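You operate a simulated robot arm through the tools that you are given. There is no shell and no other tool.

The job below is to be done with a simulated two-armed robot. You get a single attempt, and the scene is never put back.

TASK
Wipe the squeezed glue off the clamped corner joint, then rack the joint.
Fine: blue cloth, damped on the wet sponge and put back; open the clamp only when the glue line is dark. What is to be rubbed or washed off counts as gone when no trace of it is left.

The check looks at the end state, three seconds after you hand in, the way a careful person would. Anything else that was tipped, shoved, dropped, spilled or broken makes it a failure. Flat cloth is picked up by pressing the open fingertips on it (5 to 10 N) and closing them slowly along it; thin cloth reads only 2 to 8 mm in the jaws.

THE ROBOT
Two 7-joint arms with fingered hands on one trunk that stands fixed in place. Base frame: the origin is at the foot of the trunk, x ahead of it, y to its left, z up. Lengths are in mm, angles in rad, forces in N, time in s.
The left shoulder is at [40, 184, 1245], the right one opposite. With the tool pointing down near the work surface each hand reaches from about 100 to 800 mm from the base axis, measured 20 degrees to its own side. Payload 4 kg a hand.
Tool frame (each hand has its own): the origin (TCP) lies between the finger pads and is the grasp point; the fingertips stand 26 mm ahead of it; z points along the fingers, y is the line along which they close. The gripper opens to 132 mm; its body begins 73 mm behind the TCP. The gripper is a hand of 3 fingers: y runs from the thumb to the fingers, the wrist lies at [0, 0, -224] in the tool frame, and closing takes about 1.5 s.
Orientation is told as [roll, pitch, yaw] about the base's x, y, z axes, in that order, counted from this pose: with the fingers straight down and closing along the base's y, the tool's x points along the base's -x, its y along +y and its z along -z.

THE INTERFACE
- The arms move only by the tool send_rows. It takes "left_deltas", "right_deltas" or both (then of equal length, played together; a hand with none holds still); each is a list that holds one entry, the list of rows, each a list of 7 numbers: the shift along the tool's x, y, z in units of 200 mm (1.0 is 200 mm), then the turn, a rotation vector about the tool's x, y, z in units of 120 degrees (1.0 is 120 degrees), then the gripper command, from -1 (shut) to 1 (fully open), values between in proportion. In form: [[[tx, ty, tz, ax, ay, az, grip], ...]]. A call has 1 to 20 rows; each row is the pose to reach, as a shift and turn from the pose commanded when the call began, along the tool's axes at that moment. A call with a number of a shift or a turn outside -1 to 1 is refused whole. Each row takes 0.2 s and may step no farther than 50 mm and 0.15 rad from the row before; otherwise, or with a gripper value out of range, the whole call is refused. Where a pose cannot be reached the arm comes as near as it can. A force on the tool above 80 N (or 10 N above the force at the start of the call, whichever is more), or a blocked arm, ends the call early, and 0.2 s more pass. Each finger travels about 72 mm/s and halts on what it meets, pressing with about 29 N; the grip force reading is that of the motor and also rises with nothing between the fingers. The clock runs only during rows and for 0.2 s after the last one: add rows that repeat a pose to give the fingers time. The reply holds the time, the measured pose of the TCP, the force on the tool along the base axes, the opening and the grip force, in the units named above and with some noise, with the torque about the TCP (base axes, N m) and any sound that the robot's microphone picked up, and new pictures: "views" is both (left out), scene, wrist or none (wrist: the cameras of the hands that moved).
- Cameras (640 x 400 px; columns grow to the right, rows downward): "scene" is now at [128.2, -40.3, 1482.2]; the picture's right is [-0.35, -0.94, 0.03], its down [-0.56, 0.18, -0.81] and it looks along [0.75, -0.30, -0.59] (base axes); focal length 283 px, centre (320, 200). "left" rides on the left gripper at [-61, 3, -92] in its tool frame; the picture's right is [-0.05, -1.00, 0.00], its down [0.83, -0.04, -0.55] and it looks along [0.55, -0.03, 0.83] (tool axes); focal length 230 px, centre (320, 200). "right" rides on the right gripper at [62, 3, -92] in its tool frame; the picture's right is [-0.05, 1.00, 0.00], its down [-0.83, -0.04, -0.56] and it looks along [-0.55, -0.03, 0.83] (tool axes); focal length 230 px, centre (320, 200). There is no depth. A picture from a camera that has moved, and an enlarged one, comes with that camera's place and axes in the base frame and with its lens. The place of the scene camera against the robot may be out by one fixed shift of up to 18 mm in any direction.
- lift_body(by): moves the trunk up (or, below 0, down) by that many mm; the arms and the scene camera ride with it, the base frame stays. It gives what a move gives, with no picture.
- preshape(shape, hand): the hand has 3 fingers and takes this shape, open, in about a second: jaw (thumb against the fingers, like two jaws); tri (thumb and two fingers); tip (a fingertip pinch); poke (one finger out to press); point (the index stretched); flat (the hand flat); cup (the hand cupped); fist (a fist). The gripper value then closes the fingers along that shape, each until it touches; the sizes above hold for jaw. It gives what a move gives, with no picture.
- pan_tilt(pan, tilt): turns the head with the scene camera to pan (to the left, within 1.501 rad either way) and tilt (down, from -0.506 to 1.204), counted from straight ahead of the robot (the tilt from the chest, where the trunk bows). It gives what a move gives, and a new picture of the scene camera.
- close_up(camera, box): a new picture of the part [left, top, right, bottom] of that camera's present view, enlarged. The clock stands still meanwhile.
- sign_off(): hands the job in; it is judged then, once.

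Places have to be worked out from the pictures, the camera data and where the tool is seen. Open the grippers and draw the arms clear of the work before you hand the job in, unless the task says otherwise.

The tools are called after ">>>" by a JSON object that holds its "fn" and its "kwargs". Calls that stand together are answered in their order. send_rows: Moves the arms, as the interface text tells. Its arguments: {"type":"object","properties":{"left_deltas":{"type":"array"},"right_deltas":{"type":"array"},"views":{"type":"string","enum":["both","scene","wrist","none"]}},"required":[]} The other tools are called the same way: lift_body (by) moves the trunk up or down; preshape (shape, hand) gives the hand a shape; pan_tilt (pan, tilt) turns the head that bears the scene camera; close_up (camera, box) takes an enlarged picture of a part of a camera's view; sign_off () hands the job in.

At the start:

```text
time: 0.0
left_tcp_pos: [413.5, -31.2, 1322.2]
left_ee_rot: [0.0, -0.001, 0.0]
left_ft_force: [0.2, -0.2, -0.3]
left_ft_torque: [-0.04, 0.03, 0.0]
left_opening: 131.8
left_gripper_force: 0.1
left_shape: jaw
right_tcp_pos: [423.9, -549.5, 1289.6]
right_ee_rot: [0.0, 0.002, -0.001]
right_ft_force: [0.4, 0.5, -0.5]
right_ft_torque: [-0.02, -0.02, -0.02]
right_opening: 131.9
right_gripper_force: 0.0
right_shape: jaw
trunk travel left (down, up): [-275.0, 187.0]
head pan, tilt (commanded): [-0.36, 0.548]
```

scene: 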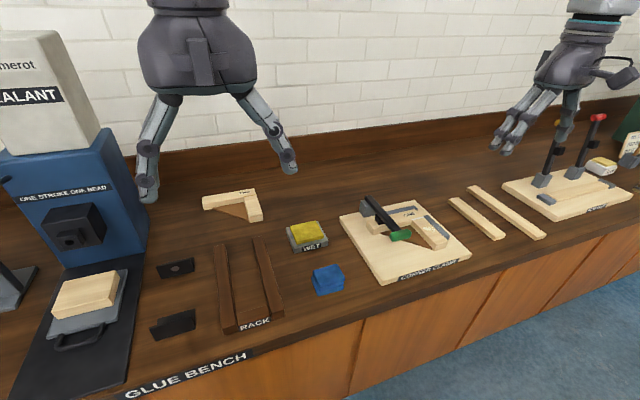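
right: 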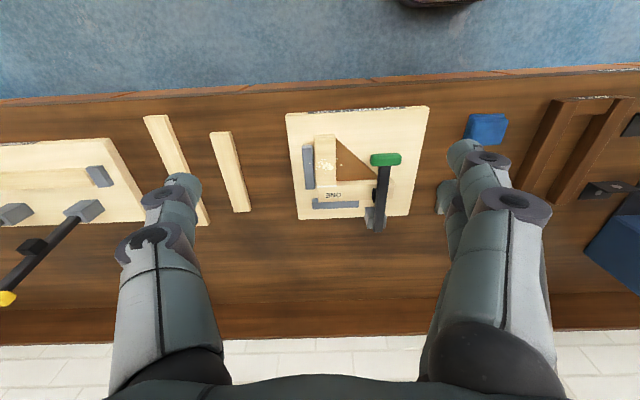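
left: 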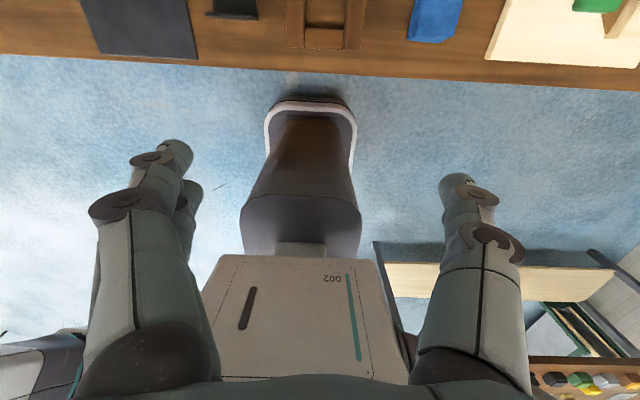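

The scene shows a glue bench with a clamped corner joint (green-handled toggle clamp), a blue cloth, a wet yellow sponge, and a rack. I'll take enlarged pictures to see the details first.

>>> {"fn": "close_up", "kwargs": {"camera": "scene", "box": [320, 170, 480, 290]}}

>>> {"fn": "close_up", "kwargs": {"camera": "scene", "box": [190, 180, 350, 340]}}

>>> {"fn": "close_up", "kwargs": {"camera": "right", "box": [270, 90, 450, 240]}}

```text
3.33 times, centred on (400, 230) of scene
camera zoom: at [128.2, -40.3, 1482.2], right [-0.35, -0.94, 0.03], down [-0.56, 0.18, -0.81], along [0.75, -0.3, -0.59], focal length 942 px, centre (53, 100)
```

zoom: 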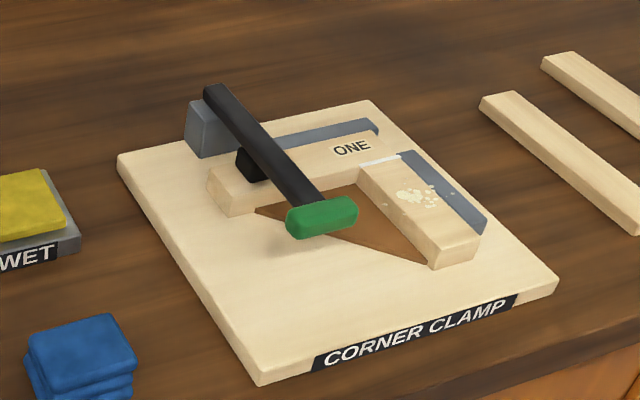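

```text
2.50 times, centred on (270, 260) of scene
camera zoom: at [128.2, -40.3, 1482.2], right [-0.35, -0.94, 0.03], down [-0.56, 0.18, -0.81], along [0.75, -0.3, -0.59], focal length 706 px, centre (445, 50)
```

zoom: 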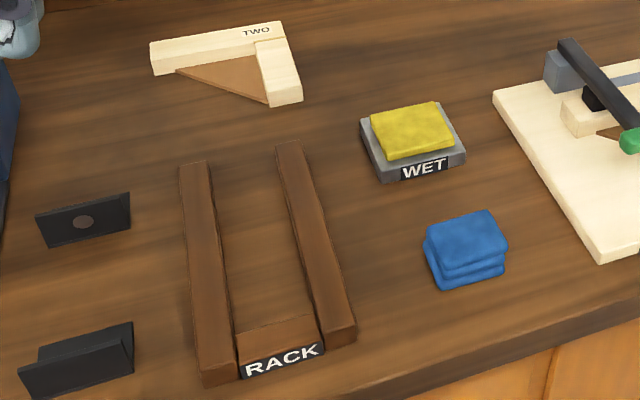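

```text
2.67 times, centred on (360, 165) of right
camera zoom: at [362.1, -545.2, 1382.6], right [0.05, 1.0, 0.0], down [0.83, -0.04, 0.56], along [0.55, -0.03, -0.83], focal length 614 px, centre (213, 293)
```

zoom: 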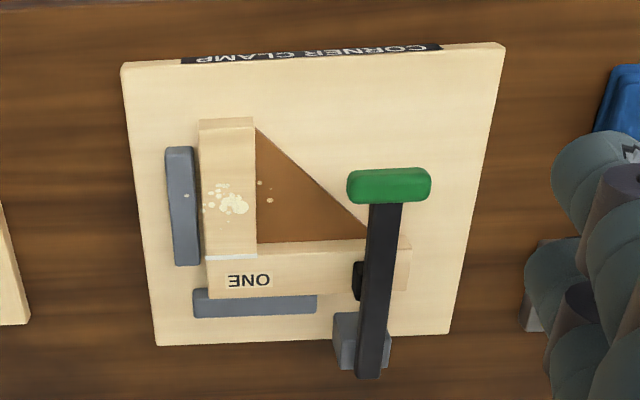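

I see the joint "ONE" at roughly (575, -545), its glue line white, with glue flecks on the right batten, on the brown gusset and on the grey fence. I'll bring the right hand nearer for a better look and pull the left hand away to the left.

>>> {"fn": "send_rows", "kwargs": {"right_deltas": [[[-0.05, 0, 0.19, 0, 0, 0, 1], [-0.1, 0, 0.38, 0, 0, 0, 1], [-0.15, 0, 0.57, 0, 0, 0, 1], [-0.2, 0, 0.76, 0, 0, 0, 1], [-0.24, 0, 0.92, 0, 0, 0, 1]]], "left_deltas": [[[0, 0.2, 0, 0, 0, 0, 1], [0, 0.4, 0, 0, 0, 0, 1], [0, 0.6, 0, 0, 0, 0, 1], [0, 0.8, 0, 0, 0, 0, 1], [0, 1.0, 0, 0, 0, 0, 1]]], "views": "both"}}

```text
time: 1.2
left_tcp_pos: [413.5, 170.2, 1320.5]
left_ee_rot: [-0.002, 0.0, -0.002]
left_ft_force: [0.0, -0.5, -0.3]
left_ft_torque: [-0.03, 0.01, 0.01]
left_opening: 132.1
left_gripper_force: 0.1
left_shape: jaw
right_tcp_pos: [471.8, -547.3, 1108.1]
right_ee_rot: [0.001, 0.0, 0.001]
right_ft_force: [-0.2, 1.1, 0.7]
right_ft_torque: [-0.03, 0.01, 0.02]
right_opening: 132.0
right_gripper_force: 0.0
right_shape: jaw
trunk travel left (down, up): [-275.0, 187.0]
head pan, tilt (commanded): [-0.36, 0.548]
camera scene: at [128.2, -38.6, 1482.2], right [-0.35, -0.94, 0.03], down [-0.56, 0.18, -0.81], along [0.75, -0.3, -0.59], focal length 283 px, centre (320, 200)
camera right: at [409.0, -543.6, 1200.0], right [0.05, 1.0, 0.0], down [0.83, -0.04, 0.56], along [0.55, -0.03, -0.83], focal length 230 px, centre (320, 200)
camera left: at [475.3, 175.6, 1412.9], right [0.05, -1.0, 0.0], down [-0.83, -0.04, 0.55], along [-0.55, -0.03, -0.83], focal length 230 px, centre (320, 200)
```

scene: 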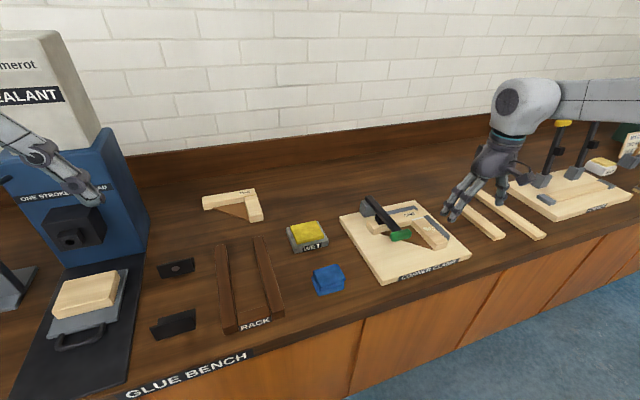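
right: 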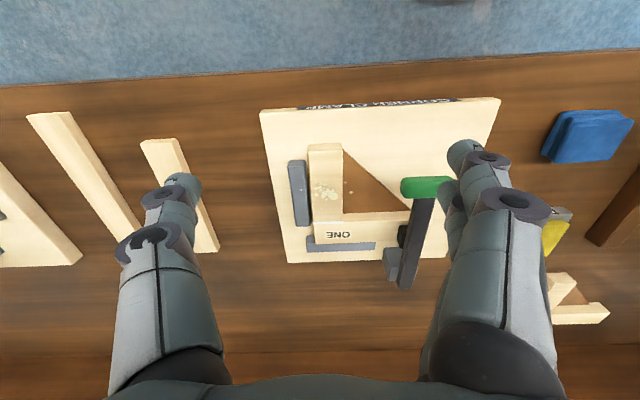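
left: 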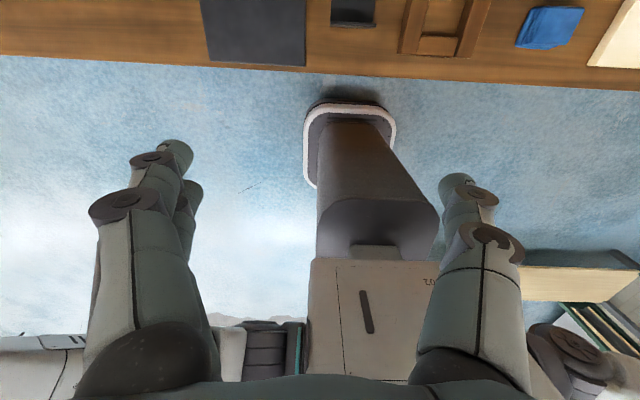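

The right hand is now over the board; I'll enlarge the wrist view for the glue flecks and the clamp geometry.

>>> {"fn": "close_up", "kwargs": {"camera": "right", "box": [270, 120, 400, 260]}}

>>> {"fn": "close_up", "kwargs": {"camera": "right", "box": [240, 80, 520, 300]}}

```text
2.86 times, centred on (335, 190) of right
camera zoom: at [409.0, -543.6, 1200.0], right [0.05, 1.0, 0.0], down [0.83, -0.04, 0.56], along [0.55, -0.03, -0.83], focal length 657 px, centre (277, 229)
```

zoom: 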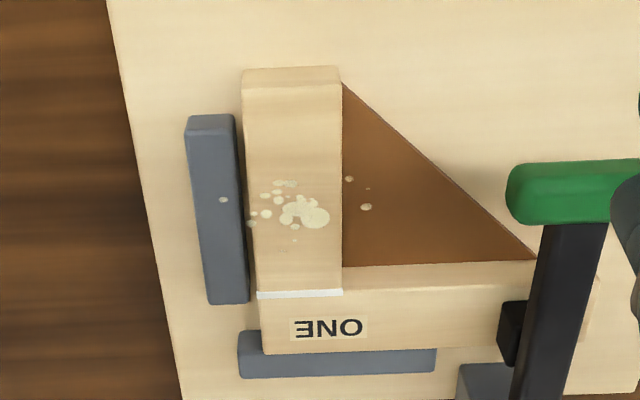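

```text
1.82 times, centred on (380, 190) of right
camera zoom: at [409.0, -543.6, 1200.0], right [0.05, 1.0, 0.0], down [0.83, -0.04, 0.56], along [0.55, -0.03, -0.83], focal length 418 px, centre (211, 218)
```

zoom: 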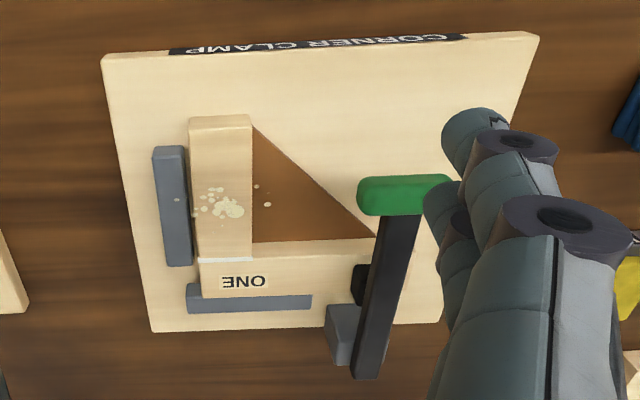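

The glue line's at about (615, -564…-522, 947) and the board top about z 918. Next I'll move the right hand over towards the cloth and sponge to look at them closely.

>>> {"fn": "send_rows", "kwargs": {"right_deltas": [[[0.04, 0.2, 0.0, 0, 0, 0, 1], [0.08, 0.4, 0.0, 0, 0, 0, 1], [0.12, 0.6, 0.0, 0, 0, 0, 1], [0.16, 0.8, 0.0, 0, 0, 0, 1], [0.16, 1.0, 0.0, 0, 0, 0, 1]]], "views": "none"}}

>>> {"fn": "send_rows", "kwargs": {"right_deltas": [[[0, 0.2, 0.05, 0, 0, 0, 1], [0, 0.4, 0.1, 0, 0, 0, 1], [0, 0.6, 0.2, 0, 0, 0, 1]]], "views": "both"}}

```text
time: 2.4
left_tcp_pos: [414.0, 171.4, 1320.9]
left_ee_rot: [-0.001, 0.0, 0.0]
left_ft_force: [0.8, 0.2, 0.1]
left_ft_torque: [0.01, 0.02, -0.03]
left_opening: 131.9
left_gripper_force: 0.1
left_shape: jaw
right_tcp_pos: [440.9, -348.0, 1106.0]
right_ee_rot: [-0.001, 0.0, 0.0]
right_ft_force: [0.8, -0.2, 0.7]
right_ft_torque: [0.0, 0.02, 0.01]
right_opening: 131.9
right_gripper_force: 0.0
right_shape: jaw
trunk travel left (down, up): [-275.0, 187.0]
head pan, tilt (commanded): [-0.36, 0.548]
```

```text
time: 3.2
left_tcp_pos: [414.0, 167.9, 1320.8]
left_ee_rot: [-0.002, 0.002, 0.0]
left_ft_force: [-0.8, -0.3, 0.8]
left_ft_torque: [0.03, 0.01, 0.01]
left_opening: 131.7
left_gripper_force: 0.1
left_shape: jaw
right_tcp_pos: [440.3, -228.2, 1064.5]
right_ee_rot: [0.002, 0.002, -0.002]
right_ft_force: [0.1, -0.3, 0.1]
right_ft_torque: [-0.03, 0.01, 0.02]
right_opening: 132.0
right_gripper_force: 0.0
right_shape: jaw
trunk travel left (down, up): [-275.0, 187.0]
head pan, tilt (commanded): [-0.36, 0.548]
camera scene: at [129.9, -41.0, 1481.9], right [-0.35, -0.94, 0.03], down [-0.56, 0.18, -0.81], along [0.75, -0.3, -0.59], focal length 283 px, centre (320, 200)
camera right: at [378.8, -224.9, 1156.7], right [0.05, 1.0, 0.0], down [0.83, -0.04, 0.55], along [0.55, -0.03, -0.83], focal length 230 px, centre (320, 200)
```

scene: 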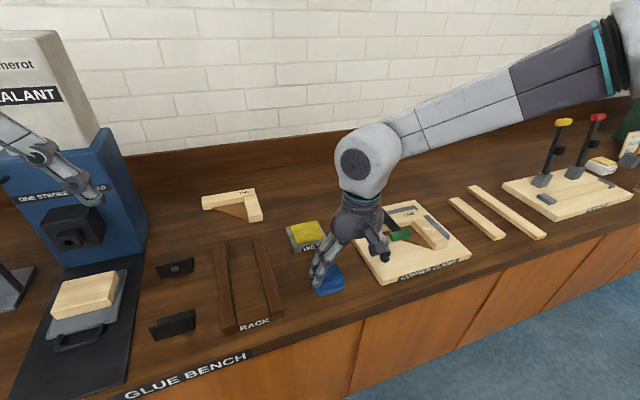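
right: 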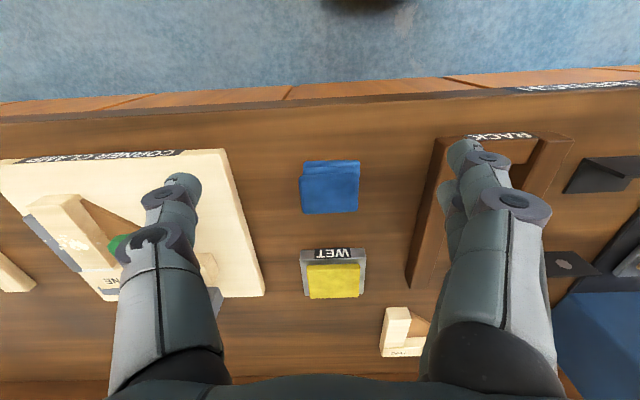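

>>> {"fn": "close_up", "kwargs": {"camera": "right", "box": [270, 140, 390, 220]}}

>>> {"fn": "close_up", "kwargs": {"camera": "right", "box": [270, 230, 390, 310]}}

>>> {"fn": "close_up", "kwargs": {"camera": "right", "box": [390, 110, 640, 380]}}

```text
5.00 times, centred on (330, 180) of right
camera zoom: at [378.8, -224.9, 1156.7], right [0.05, 1.0, 0.0], down [0.83, -0.04, 0.55], along [0.55, -0.03, -0.83], focal length 1150 px, centre (270, 300)
```

zoom: 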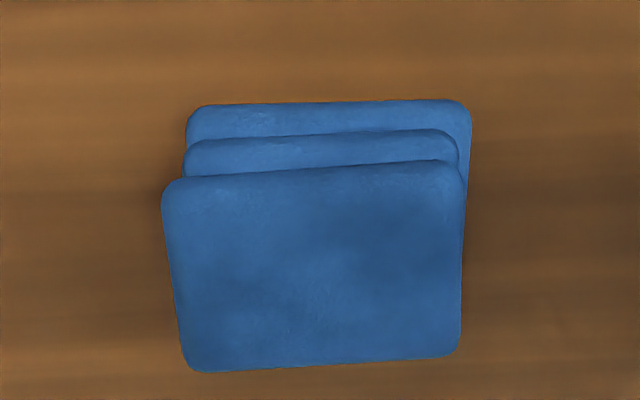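

```text
5.00 times, centred on (330, 270) of right
camera zoom: at [378.8, -224.9, 1156.7], right [0.05, 1.0, 0.0], down [0.83, -0.04, 0.55], along [0.55, -0.03, -0.83], focal length 1150 px, centre (270, -150)
```

zoom: 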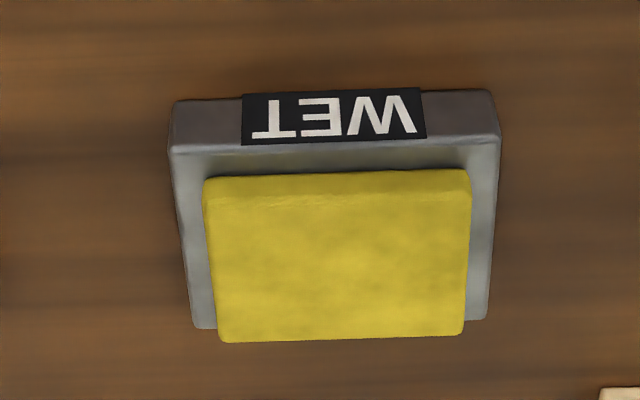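

```text
1.48 times, centred on (515, 245) of right
camera zoom: at [378.8, -224.9, 1156.7], right [0.05, 1.0, 0.0], down [0.83, -0.04, 0.55], along [0.55, -0.03, -0.83], focal length 341 px, centre (31, 133)
```

zoom: 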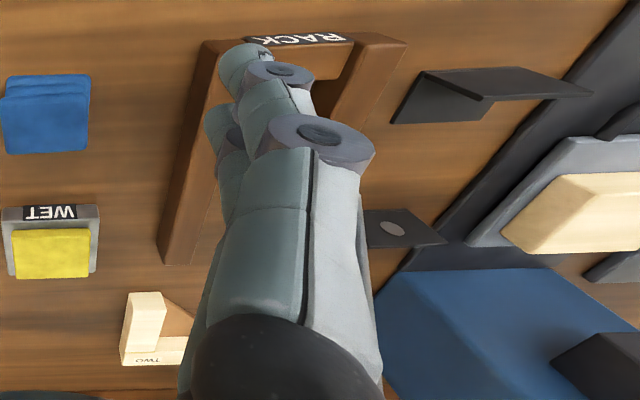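

The cloth is a folded pad, about 68 mm in y by 55 mm in x, centred near (525, -220); the sponge centre is near (688, -219). Before grasping, I'll zoom the scene camera on the glue to judge the heights of the flecks.

>>> {"fn": "close_up", "kwargs": {"camera": "scene", "box": [385, 195, 465, 255]}}

>>> {"fn": "pan_tilt", "kwargs": {"pan": -0.55, "tilt": 0.75}}

```text
6.67 times, centred on (425, 225) of scene
camera zoom: at [129.9, -41.0, 1481.9], right [-0.35, -0.94, 0.03], down [-0.56, 0.18, -0.81], along [0.75, -0.3, -0.59], focal length 1884 px, centre (-380, 33)
```

zoom: 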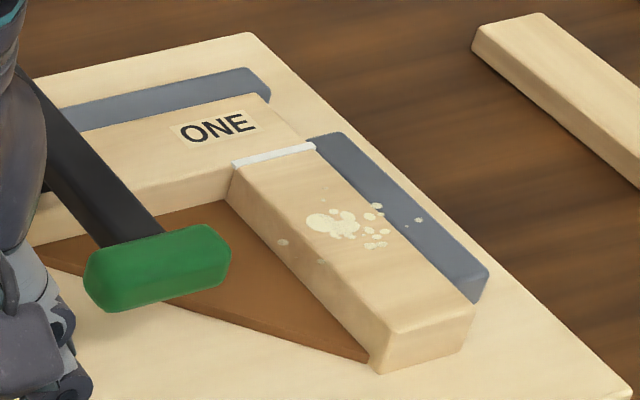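

```text
time: 3.9
left_tcp_pos: [413.3, 169.6, 1322.4]
left_ee_rot: [0.0, 0.0, 0.0]
left_ft_force: [-0.9, -0.7, -0.4]
left_ft_torque: [0.01, 0.04, -0.01]
left_opening: 131.9
left_gripper_force: 0.0
left_shape: jaw
right_tcp_pos: [439.8, -227.2, 1065.1]
right_ee_rot: [0.0, 0.0, 0.001]
right_ft_force: [1.1, 1.5, 0.1]
right_ft_torque: [-0.01, -0.03, 0.03]
right_opening: 131.9
right_gripper_force: 0.1
right_shape: jaw
trunk travel left (down, up): [-275.0, 187.0]
head pan, tilt (commanded): [-0.55, 0.75]
camera scene: at [113.2, -51.7, 1466.0], right [-0.52, -0.85, 0.05], down [-0.65, 0.36, -0.68], along [0.56, -0.38, -0.74], focal length 283 px, centre (320, 200)
```

scene: 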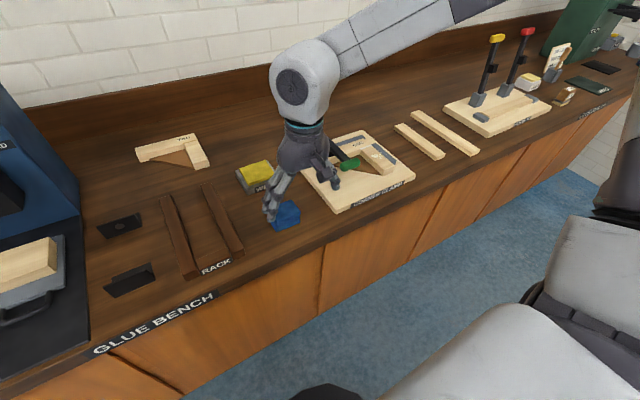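

The small outlying flecks match a glue patch in the plane of the batten top (z≈947), spanning x 548–586 and y -578…-508. Now I bring the right hand above the cloth at (522, -220), partly closed, to check alignment.

>>> {"fn": "send_rows", "kwargs": {"right_deltas": [[[-0.2, 0.02, 0.1, 0, 0, 0, 0.7], [-0.41, 0.045, 0.2, 0, 0, 0, 0.5], [-0.41, 0.045, 0.4, 0, 0, 0, 0.5], [-0.41, 0.045, 0.4, 0, 0, 0, 0.5]]], "views": "both"}}

```text
time: 4.9
left_tcp_pos: [413.5, 170.0, 1322.5]
left_ee_rot: [-0.002, 0.0, 0.0]
left_ft_force: [-0.4, -0.5, -0.1]
left_ft_torque: [0.01, 0.0, -0.04]
left_opening: 131.9
left_gripper_force: 0.0
left_shape: jaw
right_tcp_pos: [521.9, -217.1, 987.1]
right_ee_rot: [0.0, -0.001, 0.001]
right_ft_force: [-0.2, -0.2, 0.8]
right_ft_torque: [0.01, 0.02, 0.0]
right_opening: 99.1
right_gripper_force: 0.1
right_shape: jaw
trunk travel left (down, up): [-275.0, 187.0]
head pan, tilt (commanded): [-0.55, 0.75]
camera scene: at [113.3, -51.5, 1466.0], right [-0.52, -0.85, 0.05], down [-0.65, 0.36, -0.68], along [0.56, -0.38, -0.74], focal length 283 px, centre (320, 200)
camera right: at [460.0, -215.8, 1079.6], right [0.05, 1.0, 0.0], down [0.83, -0.04, 0.56], along [0.55, -0.03, -0.83], focal length 230 px, centre (320, 200)
```

scene: 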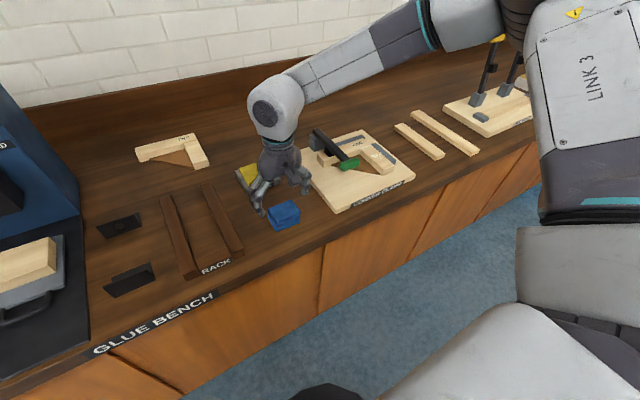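
right: 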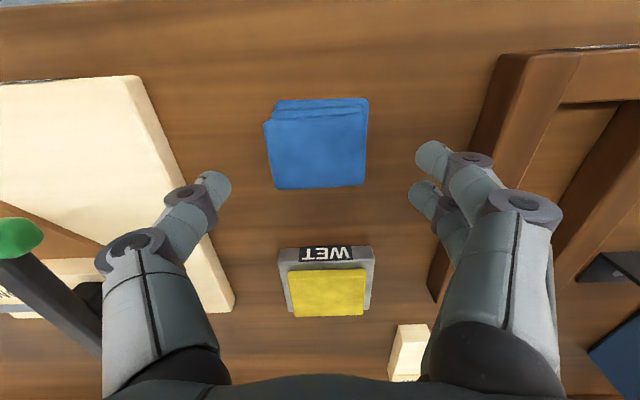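

Triangulating gives the cloth top at z≈930, x 496–548, y -255…-188. I'll go down to TCP z≈936 and close gently part of the way to see how the cloth responds.

>>> {"fn": "send_rows", "kwargs": {"right_deltas": [[[0, -0.005, 0.1, 0, 0, 0, 0.5], [0, -0.005, 0.2, 0, 0, 0, 0.5], [0, -0.005, 0.245, 0, 0, 0, 0.5], [0, -0.005, 0.245, 0, 0, 0, 0.3], [0, -0.005, 0.245, 0, 0, 0, 0.15], [0, -0.005, 0.245, 0, 0, 0, 0.05], [0, -0.005, 0.245, 0, 0, 0, -0.05], [0, -0.005, 0.245, 0, 0, 0, -0.05]]], "views": "both"}}

```text
time: 6.7
left_tcp_pos: [411.5, 169.9, 1321.4]
left_ee_rot: [0.0, 0.001, 0.001]
left_ft_force: [1.0, -0.5, -0.5]
left_ft_torque: [-0.02, -0.01, -0.02]
left_opening: 131.7
left_gripper_force: 0.0
left_shape: jaw
right_tcp_pos: [520.6, -221.4, 936.9]
right_ee_rot: [0.001, 0.0, 0.002]
right_ft_force: [0.5, 0.0, 0.5]
right_ft_torque: [0.0, 0.02, -0.01]
right_opening: 61.4
right_gripper_force: 28.8
right_shape: jaw
trunk travel left (down, up): [-275.0, 187.0]
head pan, tilt (commanded): [-0.55, 0.75]
camera scene: at [113.4, -51.8, 1465.9], right [-0.52, -0.85, 0.05], down [-0.65, 0.36, -0.68], along [0.56, -0.38, -0.74], focal length 283 px, centre (320, 200)
camera right: at [459.8, -217.4, 1029.7], right [0.05, 1.0, 0.0], down [0.83, -0.04, 0.56], along [0.55, -0.03, -0.83], focal length 230 px, centre (320, 200)
```

scene: 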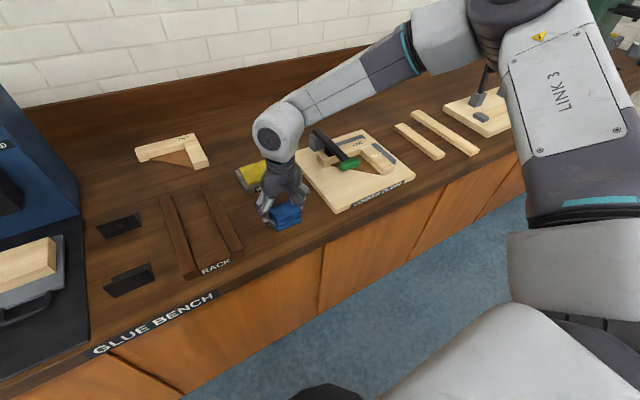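
right: 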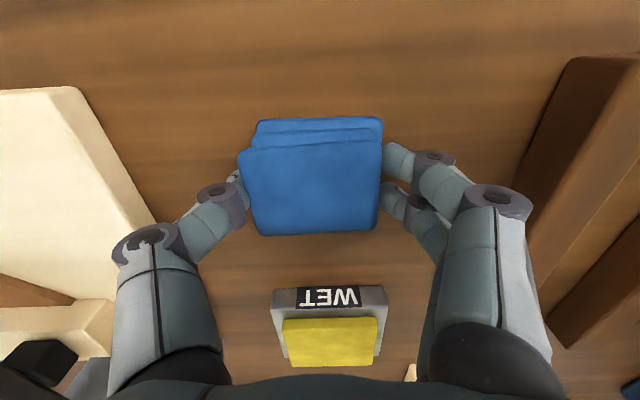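

The fingers have met the pad (opening 61 mm, 29 N). I'll command the grip further to secure it, and lift slightly to see whether the cloth comes along.

>>> {"fn": "send_rows", "kwargs": {"right_deltas": [[[0, 0, 0, 0, 0, 0, -0.2], [0, 0, 0, 0, 0, 0, -0.4], [0, 0, 0, 0, 0, 0, -0.6], [0, 0, -0.05, 0, 0, 0, -0.6], [0, 0, -0.15, 0, 0, 0, -0.6], [0, 0, -0.25, 0, 0, 0, -0.6]]], "views": "both"}}

```text
time: 8.1
left_tcp_pos: [412.4, 168.9, 1321.3]
left_ee_rot: [-0.002, 0.0, -0.001]
left_ft_force: [-0.3, -0.1, -0.1]
left_ft_torque: [-0.01, 0.0, -0.04]
left_opening: 131.9
left_gripper_force: 0.0
left_shape: jaw
right_tcp_pos: [521.9, -220.7, 986.6]
right_ee_rot: [0.001, 0.001, -0.001]
right_ft_force: [0.5, 1.0, -1.3]
right_ft_torque: [0.0, 0.01, -0.02]
right_opening: 61.6
right_gripper_force: 28.8
right_shape: jaw
trunk travel left (down, up): [-275.0, 187.0]
head pan, tilt (commanded): [-0.55, 0.75]
camera scene: at [112.9, -51.6, 1466.0], right [-0.52, -0.85, 0.05], down [-0.65, 0.36, -0.68], along [0.56, -0.38, -0.74], focal length 283 px, centre (320, 200)
camera right: at [459.9, -217.3, 1079.3], right [0.05, 1.0, 0.0], down [0.83, -0.04, 0.56], along [0.55, -0.03, -0.83], focal length 230 px, centre (320, 200)
```

scene: 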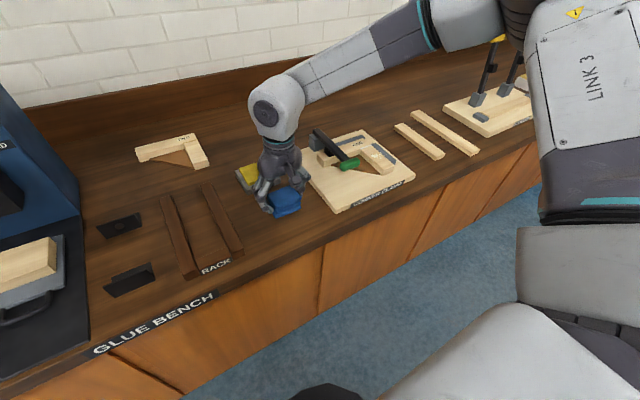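
right: 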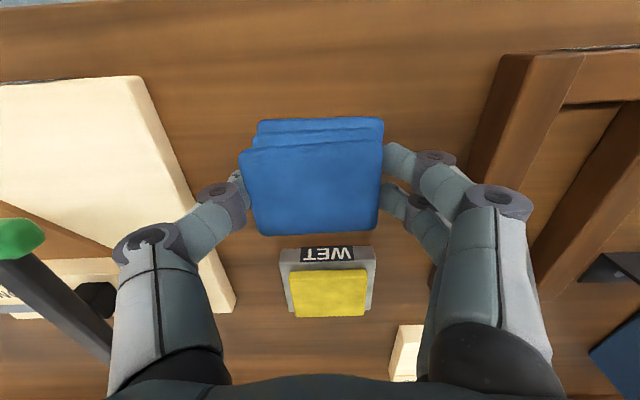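

The pad lifted cleanly and rigidly, its bottom about 36 mm below the TCP. Next I carry it over the sponge at (687, -219), staying high, and check.

>>> {"fn": "send_rows", "kwargs": {"right_deltas": [[[-0.2, 0, -0.1, 0, 0, 0, -0.6], [-0.42, 0.005, -0.1, 0, 0, 0, -0.6], [-0.64, 0.01, -0.1, 0, 0, 0, -0.6], [-0.825, 0.01, -0.07, 0, 0, 0, -0.6], [-0.825, 0.01, -0.02, 0, 0, 0, -0.6]]], "views": "both"}}

```text
time: 9.3
left_tcp_pos: [414.8, 170.3, 1320.4]
left_ee_rot: [0.0, -0.001, 0.001]
left_ft_force: [0.4, -0.1, 0.2]
left_ft_torque: [0.01, 0.0, 0.02]
left_opening: 132.0
left_gripper_force: 0.0
left_shape: jaw
right_tcp_pos: [644.2, -238.8, 1007.5]
right_ee_rot: [0.0, 0.0, 0.0]
right_ft_force: [-1.0, 0.3, -0.5]
right_ft_torque: [0.03, -0.03, 0.01]
right_opening: 61.3
right_gripper_force: 29.4
right_shape: jaw
right hand out of reach, approached as far as the arm can: row 3, 4, 5
trunk travel left (down, up): [-275.0, 187.0]
head pan, tilt (commanded): [-0.55, 0.75]
camera scene: at [114.1, -51.7, 1465.8], right [-0.52, -0.85, 0.05], down [-0.65, 0.36, -0.68], along [0.56, -0.38, -0.74], focal length 283 px, centre (320, 200)
camera right: at [582.1, -236.5, 1100.3], right [0.05, 1.0, 0.0], down [0.83, -0.04, 0.56], along [0.55, -0.03, -0.83], focal length 230 px, centre (320, 200)
```

scene: 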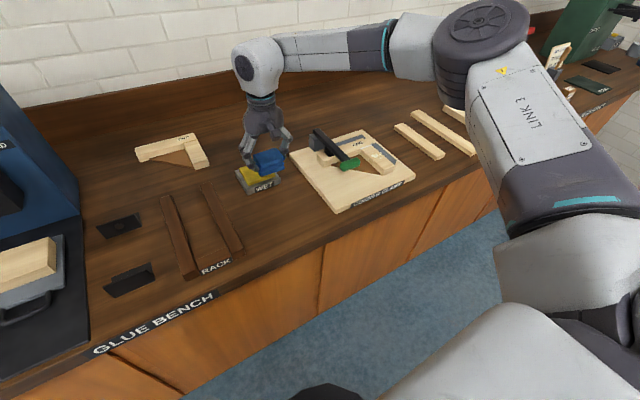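
right: 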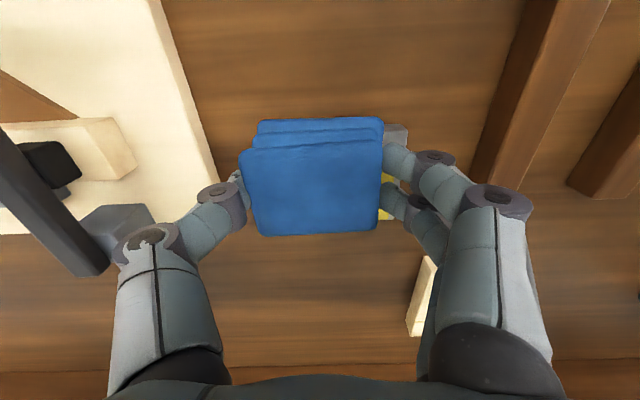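

The arm stalled short at x≈644 at this height. I'll test whether it can go further forward when a little lower (pad bottom stays above the sponge at ~932).

>>> {"fn": "send_rows", "kwargs": {"right_deltas": [[[0, 0, 0, 0, 0, 0, -0.6], [0, 0, 0.1, 0, 0, 0, -0.6]]], "views": "scene"}}

```text
time: 9.9
left_tcp_pos: [413.4, 169.1, 1321.0]
left_ee_rot: [0.0, 0.001, 0.0]
left_ft_force: [0.2, -0.7, -0.5]
left_ft_torque: [0.02, 0.03, -0.02]
left_opening: 132.0
left_gripper_force: 0.0
left_shape: jaw
right_tcp_pos: [641.1, -244.8, 989.5]
right_ee_rot: [0.001, -0.002, 0.002]
right_ft_force: [-0.3, -0.1, -0.9]
right_ft_torque: [0.01, 0.01, -0.03]
right_opening: 61.3
right_gripper_force: 29.0
right_shape: jaw
right hand out of reach, approached as far as the arm can: row 2
trunk travel left (down, up): [-275.0, 187.0]
head pan, tilt (commanded): [-0.55, 0.75]
camera scene: at [114.0, -52.1, 1465.8], right [-0.52, -0.85, 0.05], down [-0.65, 0.36, -0.68], along [0.56, -0.38, -0.74], focal length 283 px, centre (320, 200)
```

scene: 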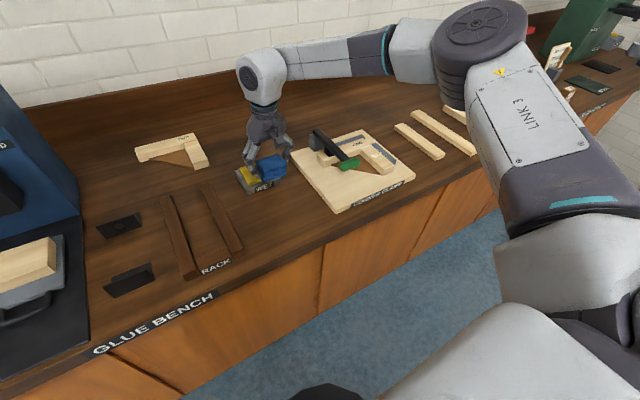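

Going lower costs reach, so the arm likes the wrist higher relative to the shoulder. I'll pull the hand back and up, then lower the trunk by 150 mm.

>>> {"fn": "send_rows", "kwargs": {"right_deltas": [[[0.1, 0.03, -0.19, 0, 0, 0, -0.6], [0.2, 0.06, -0.38, 0, 0, 0, -0.6], [0.3, 0.09, -0.57, 0, 0, 0, -0.6], [0.35, 0.1, -0.77, 0, 0, 0, -0.6]]], "views": "none"}}

>>> {"fn": "lift_body", "kwargs": {"by": -140}}

```text
time: 10.9
left_tcp_pos: [412.4, 169.6, 1321.5]
left_ee_rot: [-0.002, -0.001, 0.0]
left_ft_force: [-0.2, 0.3, -0.5]
left_ft_torque: [0.0, 0.02, 0.01]
left_opening: 131.9
left_gripper_force: 0.1
left_shape: jaw
right_tcp_pos: [568.6, -223.6, 1144.6]
right_ee_rot: [0.0, -0.001, 0.002]
right_ft_force: [0.4, 0.1, -0.1]
right_ft_torque: [0.0, -0.01, 0.02]
right_opening: 61.6
right_gripper_force: 28.8
right_shape: jaw
trunk travel left (down, up): [-275.0, 187.0]
head pan, tilt (commanded): [-0.55, 0.75]
```

```text
time: 12.6
left_tcp_pos: [412.3, 169.1, 1181.5]
left_ee_rot: [-0.002, -0.002, 0.002]
left_ft_force: [-0.3, -1.0, -1.2]
left_ft_torque: [0.0, 0.0, 0.02]
left_opening: 131.8
left_gripper_force: 0.0
left_shape: jaw
right_tcp_pos: [570.2, -224.6, 1004.7]
right_ee_rot: [0.0, -0.002, 0.0]
right_ft_force: [0.8, 0.1, 0.6]
right_ft_torque: [0.02, -0.01, 0.0]
right_opening: 61.3
right_gripper_force: 28.9
right_shape: jaw
trunk travel left (down, up): [-135.0, 327.0]
head pan, tilt (commanded): [-0.55, 0.75]
```

The trunk is down and the pad is at (570, -225, 1005). I'll try reaching forward again to over the sponge.

>>> {"fn": "send_rows", "kwargs": {"right_deltas": [[[-0.2, 0.01, 0, 0, 0, 0, -0.6], [-0.4, 0.02, 0, 0, 0, 0, -0.6], [-0.585, 0.028, 0, 0, 0, 0, -0.6], [-0.585, 0.028, 0.05, 0, 0, 0, -0.6]]], "views": "both"}}

```text
time: 13.6
left_tcp_pos: [411.8, 168.4, 1181.8]
left_ee_rot: [0.0, -0.001, 0.001]
left_ft_force: [0.4, -0.9, 0.1]
left_ft_torque: [-0.04, -0.02, -0.01]
left_opening: 131.9
left_gripper_force: 0.1
left_shape: jaw
right_tcp_pos: [686.3, -219.9, 995.5]
right_ee_rot: [0.001, 0.0, -0.001]
right_ft_force: [0.1, 0.7, 0.4]
right_ft_torque: [-0.03, 0.01, 0.0]
right_opening: 61.2
right_gripper_force: 28.9
right_shape: jaw
trunk travel left (down, up): [-135.0, 327.0]
head pan, tilt (commanded): [-0.55, 0.75]
camera scene: at [208.2, -51.8, 1292.5], right [-0.5, -0.85, 0.14], down [-0.76, 0.36, -0.55], along [0.42, -0.38, -0.82], focal length 283 px, centre (320, 200)
camera right: at [624.7, -216.1, 1087.8], right [0.05, 1.0, 0.0], down [0.83, -0.04, 0.56], along [0.55, -0.03, -0.83], focal length 230 px, centre (320, 200)
```

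scene: 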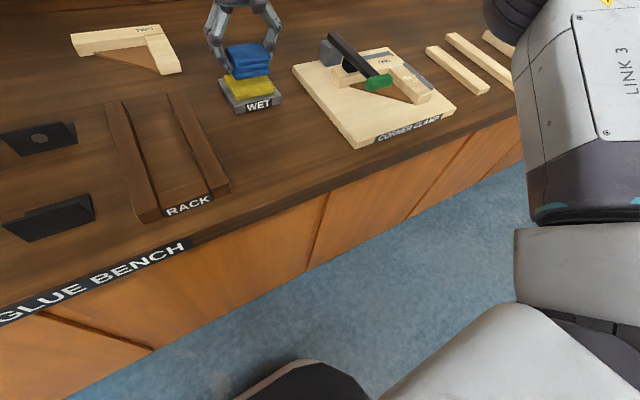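
right: 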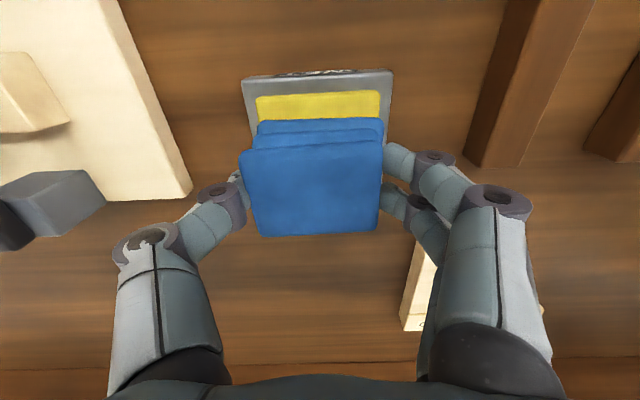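

The pad now sits right above the sponge. I'll lower it in small steps while watching the force.

>>> {"fn": "send_rows", "kwargs": {"right_deltas": [[[0, 0, 0.05, 0, 0, 0, -0.6], [0, 0, 0.09, 0, 0, 0, -0.6], [0, 0, 0.115, 0, 0, 0, -0.6], [0, 0, 0.13, 0, 0, 0, -0.6]]], "views": "none"}}

>>> {"fn": "pan_tilt", "kwargs": {"pan": -0.45, "tilt": 0.5}}

```text
time: 14.6
left_tcp_pos: [411.9, 169.3, 1182.3]
left_ee_rot: [-0.001, -0.001, 0.001]
left_ft_force: [0.5, 0.2, -0.3]
left_ft_torque: [-0.03, -0.02, -0.01]
left_opening: 131.9
left_gripper_force: 0.0
left_shape: jaw
right_tcp_pos: [688.1, -218.9, 969.6]
right_ee_rot: [0.001, -0.004, 0.0]
right_ft_force: [3.2, -0.8, 7.8]
right_ft_torque: [-0.05, -0.05, 0.01]
right_opening: 60.9
right_gripper_force: 28.9
right_shape: jaw
trunk travel left (down, up): [-135.0, 327.0]
head pan, tilt (commanded): [-0.55, 0.75]
```

```text
time: 15.4
left_tcp_pos: [411.9, 168.9, 1182.1]
left_ee_rot: [-0.003, -0.002, 0.001]
left_ft_force: [0.5, 0.6, 0.6]
left_ft_torque: [0.02, 0.01, 0.01]
left_opening: 131.7
left_gripper_force: 0.0
left_shape: jaw
right_tcp_pos: [687.8, -218.1, 969.3]
right_ee_rot: [-0.001, -0.002, -0.001]
right_ft_force: [6.0, -0.2, 13.7]
right_ft_torque: [-0.05, -0.11, 0.0]
right_opening: 61.2
right_gripper_force: 28.6
right_shape: jaw
trunk travel left (down, up): [-135.0, 327.0]
head pan, tilt (commanded): [-0.45, 0.499]
camera scene: at [225.0, -47.7, 1310.6], right [-0.42, -0.9, 0.12], down [-0.65, 0.21, -0.73], along [0.63, -0.38, -0.67], focal length 283 px, centre (320, 200)
```

scene: 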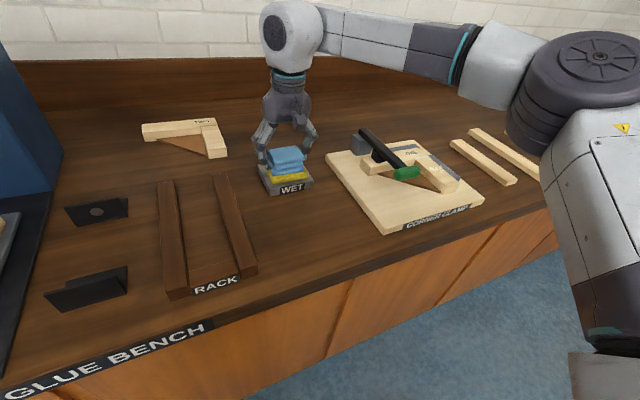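

Contact at TCP z≈969.5 with about 14 N, and the cloth's colour has changed to a lighter blue. I'll hold briefly, then lift straight off and look.

>>> {"fn": "send_rows", "kwargs": {"right_deltas": [[[0, 0, 0, 0, 0, 0, -0.6], [0, 0, 0, 0, 0, 0, -0.6], [0, 0, -0.02, 0, 0, 0, -0.6], [0, 0, -0.1, 0, 0, 0, -0.6], [0, 0, -0.25, 0, 0, 0, -0.6], [0, 0, -0.45, 0, 0, 0, -0.6]]], "views": "both"}}

```text
time: 16.8
left_tcp_pos: [414.1, 169.1, 1181.9]
left_ee_rot: [0.001, 0.001, 0.0]
left_ft_force: [0.2, -0.3, 0.1]
left_ft_torque: [-0.01, -0.01, -0.02]
left_opening: 131.9
left_gripper_force: 0.0
left_shape: jaw
right_tcp_pos: [687.9, -224.0, 1058.6]
right_ee_rot: [-0.002, 0.002, 0.001]
right_ft_force: [0.3, -0.7, 0.6]
right_ft_torque: [-0.02, -0.01, -0.01]
right_opening: 61.0
right_gripper_force: 28.7
right_shape: jaw
right hand out of reach, approached as far as the arm can: row 6
trunk travel left (down, up): [-135.0, 327.0]
head pan, tilt (commanded): [-0.45, 0.499]
camera scene: at [226.2, -48.3, 1310.2], right [-0.42, -0.9, 0.12], down [-0.65, 0.21, -0.73], along [0.63, -0.38, -0.67], focal length 283 px, centre (320, 200)
camera right: at [625.9, -220.2, 1150.8], right [0.05, 1.0, 0.0], down [0.83, -0.04, 0.55], along [0.55, -0.03, -0.83], focal length 230 px, centre (320, 200)
```

scene: 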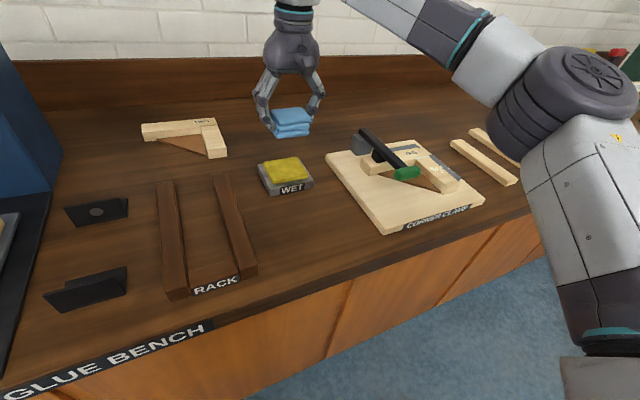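
right: 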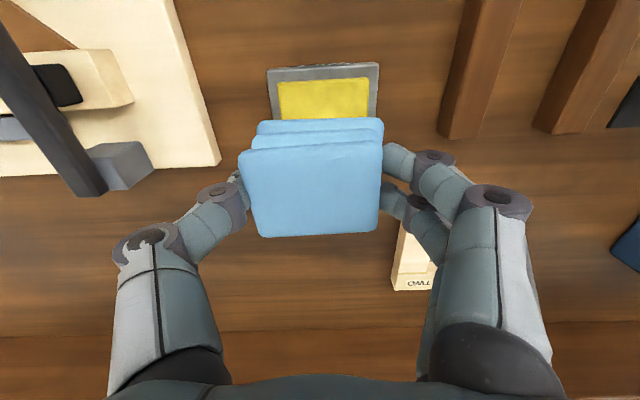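

The cloth is now light blue (damp) and the sponge stayed in place. Let me zoom on the glue before moving there.

>>> {"fn": "close_up", "kwargs": {"camera": "scene", "box": [340, 120, 480, 210]}}

```text
4.44 times, centred on (410, 165) of scene
camera zoom: at [226.2, -48.3, 1310.2], right [-0.42, -0.9, 0.12], down [-0.65, 0.21, -0.73], along [0.63, -0.38, -0.67], focal length 1256 px, centre (-80, 356)
```

zoom: 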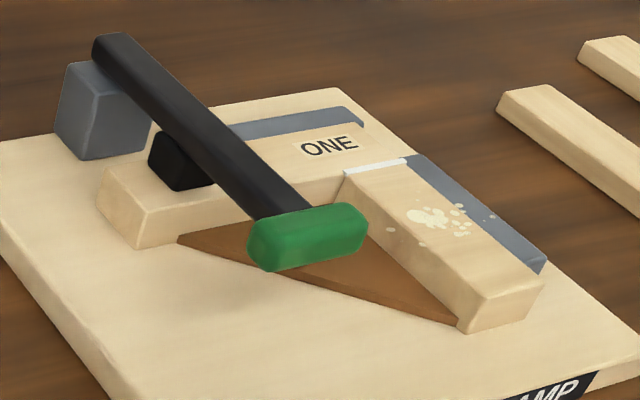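

Glue is still there, the line still white. I carry the damp pad back from the bench wall and across above the lever (top ≈1005), keeping the TCP at about 1088.

>>> {"fn": "send_rows", "kwargs": {"right_deltas": [[[0.2, 0, -0.05, 0, 0, 0, -0.6], [0.4, -0.1, -0.1, 0, 0, 0, -0.6], [0.55, -0.25, -0.15, 0, 0, 0, -0.6], [0.605, -0.45, -0.15, 0, 0, 0, -0.6], [0.605, -0.65, -0.15, 0, 0, 0, -0.6], [0.605, -0.85, -0.15, 0, 0, 0, -0.6], [0.605, -1.0, -0.15, 0, 0, 0, -0.6]]], "views": "none"}}

>>> {"fn": "send_rows", "kwargs": {"right_deltas": [[[0, -0.2, 0, 0, 0, 0, -0.6], [0, -0.4, 0, 0, 0, 0, -0.6], [0, -0.595, 0, 0, 0, 0, -0.6], [0, -0.595, 0.2, 0, 0, 0, -0.6]]], "views": "both"}}

```text
time: 18.4
left_tcp_pos: [411.0, 168.7, 1181.3]
left_ee_rot: [-0.001, 0.0, 0.001]
left_ft_force: [0.0, -0.3, 0.5]
left_ft_torque: [-0.01, 0.01, -0.01]
left_opening: 131.9
left_gripper_force: 0.0
left_shape: jaw
right_tcp_pos: [564.6, -422.5, 1088.5]
right_ee_rot: [0.003, 0.0, 0.0]
right_ft_force: [-0.6, -0.3, -0.9]
right_ft_torque: [0.02, -0.02, 0.01]
right_opening: 61.3
right_gripper_force: 29.3
right_shape: jaw
trunk travel left (down, up): [-135.0, 327.0]
head pan, tilt (commanded): [-0.45, 0.499]
```

```text
time: 19.4
left_tcp_pos: [414.2, 168.9, 1181.3]
left_ee_rot: [0.0, -0.001, -0.001]
left_ft_force: [0.2, -0.2, -0.3]
left_ft_torque: [0.01, 0.02, 0.0]
left_opening: 131.8
left_gripper_force: 0.1
left_shape: jaw
right_tcp_pos: [567.9, -541.9, 1046.2]
right_ee_rot: [0.0, 0.0, 0.0]
right_ft_force: [0.0, -1.4, -0.1]
right_ft_torque: [-0.02, 0.0, 0.04]
right_opening: 61.0
right_gripper_force: 28.4
right_shape: jaw
trunk travel left (down, up): [-135.0, 327.0]
head pan, tilt (commanded): [-0.45, 0.499]
camera scene: at [226.7, -48.7, 1310.0], right [-0.42, -0.9, 0.12], down [-0.65, 0.21, -0.73], along [0.63, -0.38, -0.67], focal length 283 px, centre (320, 200)
camera right: at [505.6, -537.9, 1138.5], right [0.05, 1.0, 0.0], down [0.83, -0.04, 0.55], along [0.55, -0.03, -0.83], focal length 230 px, centre (320, 200)
```

scene: 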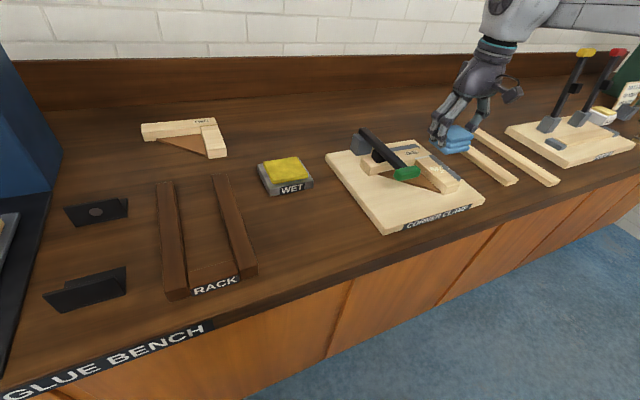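
right: 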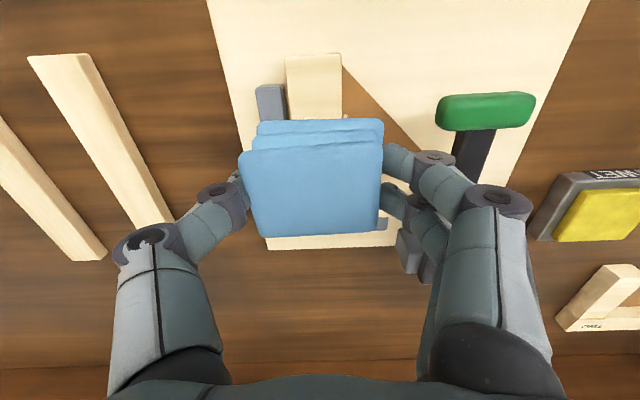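

The pad is centred over the batten and clear of the green handle by ~25 mm. Lowering towards the batten top (contact expected near TCP z 983).

>>> {"fn": "send_rows", "kwargs": {"right_deltas": [[[0, 0, 0.15, 0, 0, 0, -0.6], [0, 0, 0.25, 0, 0, 0, -0.6], [0, 0, 0.29, 0, 0, 0, -0.6], [0, 0, 0.305, 0, 0, 0, -0.6]]], "views": "wrist"}}

```text
time: 20.4
left_tcp_pos: [412.1, 168.7, 1179.7]
left_ee_rot: [0.0, 0.0, 0.001]
left_ft_force: [-0.1, 0.0, 0.2]
left_ft_torque: [-0.02, 0.0, -0.02]
left_opening: 131.9
left_gripper_force: 0.1
left_shape: jaw
right_tcp_pos: [567.3, -540.0, 987.1]
right_ee_rot: [0.0, 0.0, 0.0]
right_ft_force: [0.7, -0.2, -1.3]
right_ft_torque: [-0.01, 0.01, 0.0]
right_opening: 60.8
right_gripper_force: 29.2
right_shape: jaw
trunk travel left (down, up): [-135.0, 327.0]
head pan, tilt (commanded): [-0.45, 0.499]
camera right: at [504.7, -537.4, 1079.2], right [0.05, 1.0, 0.0], down [0.83, -0.04, 0.55], along [0.55, -0.03, -0.83], focal length 230 px, centre (320, 200)
```

right: 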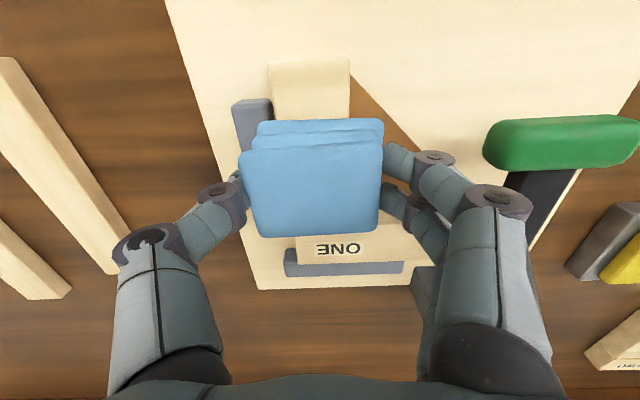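

No contact yet at z 987. I'll creep down a few millimetres.

>>> {"fn": "send_rows", "kwargs": {"right_deltas": [[[0, 0, 0.01, 0, 0, 0, -0.6], [0, 0, 0.02, 0, 0, 0, -0.6], [0, 0, 0.02, 0, 0, 0, -0.6]]], "views": "none"}}

```text
time: 21.2
left_tcp_pos: [412.4, 168.3, 1181.7]
left_ee_rot: [0.0, 0.0, -0.001]
left_ft_force: [-0.1, 0.5, 0.5]
left_ft_torque: [-0.01, 0.0, 0.02]
left_opening: 131.9
left_gripper_force: 0.1
left_shape: jaw
right_tcp_pos: [565.6, -541.4, 983.3]
right_ee_rot: [0.0, 0.0, 0.0]
right_ft_force: [0.5, -1.2, -0.5]
right_ft_torque: [0.0, 0.0, 0.0]
right_opening: 60.9
right_gripper_force: 28.7
right_shape: jaw
trunk travel left (down, up): [-135.0, 327.0]
head pan, tilt (commanded): [-0.45, 0.499]
```

>>> {"fn": "send_rows", "kwargs": {"right_deltas": [[[0, 0, 0.01, 0, 0, 0, -0.6], [0, 0, 0.015, 0, 0, 0, -0.6], [0, 0, 0.015, 0, 0, 0, -0.6]]], "views": "none"}}

```text
time: 22.0
left_tcp_pos: [410.8, 169.4, 1182.1]
left_ee_rot: [-0.002, 0.0, 0.001]
left_ft_force: [0.5, -0.3, -1.3]
left_ft_torque: [0.01, 0.0, 0.0]
left_opening: 131.9
left_gripper_force: 0.1
left_shape: jaw
right_tcp_pos: [566.9, -541.1, 982.5]
right_ee_rot: [0.0, -0.002, 0.001]
right_ft_force: [0.7, -2.0, 8.7]
right_ft_torque: [-0.07, 0.04, 0.01]
right_opening: 61.0
right_gripper_force: 29.1
right_shape: jaw
trunk travel left (down, up): [-135.0, 327.0]
head pan, tilt (commanded): [-0.45, 0.499]
```

The pad is in contact with about 9 N. Now I make gentle strokes back and forth in x and across in y over the glue patch.

>>> {"fn": "send_rows", "kwargs": {"right_deltas": [[[0.05, 0, 0, 0, 0, 0, -0.6], [0.1, 0, 0, 0, 0, 0, -0.6], [0.05, 0, 0, 0, 0, 0, -0.6], [0, 0, 0, 0, 0, 0, -0.6], [-0.04, 0, 0, 0, 0, 0, -0.6], [-0.08, 0, 0, 0, 0, 0, -0.6], [-0.08, -0.07, 0, 0, 0, 0, -0.6], [-0.04, -0.07, 0, 0, 0, 0, -0.6], [0, -0.07, 0, 0, 0, 0, -0.6], [0.05, -0.07, 0, 0, 0, 0, -0.6], [0.1, -0.07, 0, 0, 0, 0, -0.6], [0.1, 0, 0, 0, 0, 0, -0.6], [0.1, 0.07, 0, 0, 0, 0, -0.6], [0.05, 0.07, 0, 0, 0, 0, -0.6], [0, 0.07, 0, 0, 0, 0, -0.6], [-0.04, 0.07, 0, 0, 0, 0, -0.6], [-0.08, 0.07, 0, 0, 0, 0, -0.6], [-0.08, 0, 0, 0, 0, 0, -0.6], [-0.04, 0, 0, 0, 0, 0, -0.6], [0, 0, 0, 0, 0, 0, -0.6]]], "views": "scene"}}

```text
time: 26.2
left_tcp_pos: [411.3, 168.8, 1181.6]
left_ee_rot: [-0.001, -0.001, -0.001]
left_ft_force: [-0.2, 0.1, 0.4]
left_ft_torque: [0.01, 0.02, 0.02]
left_opening: 131.9
left_gripper_force: 0.1
left_shape: jaw
right_tcp_pos: [565.4, -542.3, 980.7]
right_ee_rot: [-0.002, -0.001, 0.001]
right_ft_force: [3.8, -0.7, 10.0]
right_ft_torque: [-0.06, -0.01, -0.01]
right_opening: 61.0
right_gripper_force: 29.8
right_shape: jaw
trunk travel left (down, up): [-135.0, 327.0]
head pan, tilt (commanded): [-0.45, 0.499]
camera scene: at [225.4, -47.4, 1310.5], right [-0.42, -0.9, 0.12], down [-0.65, 0.21, -0.73], along [0.63, -0.38, -0.67], focal length 283 px, centre (320, 200)
```

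scene: 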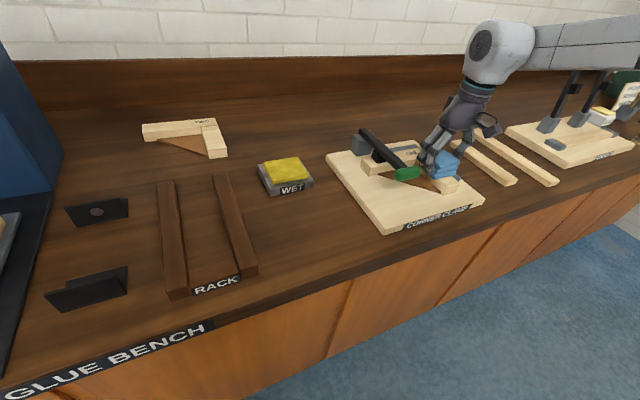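

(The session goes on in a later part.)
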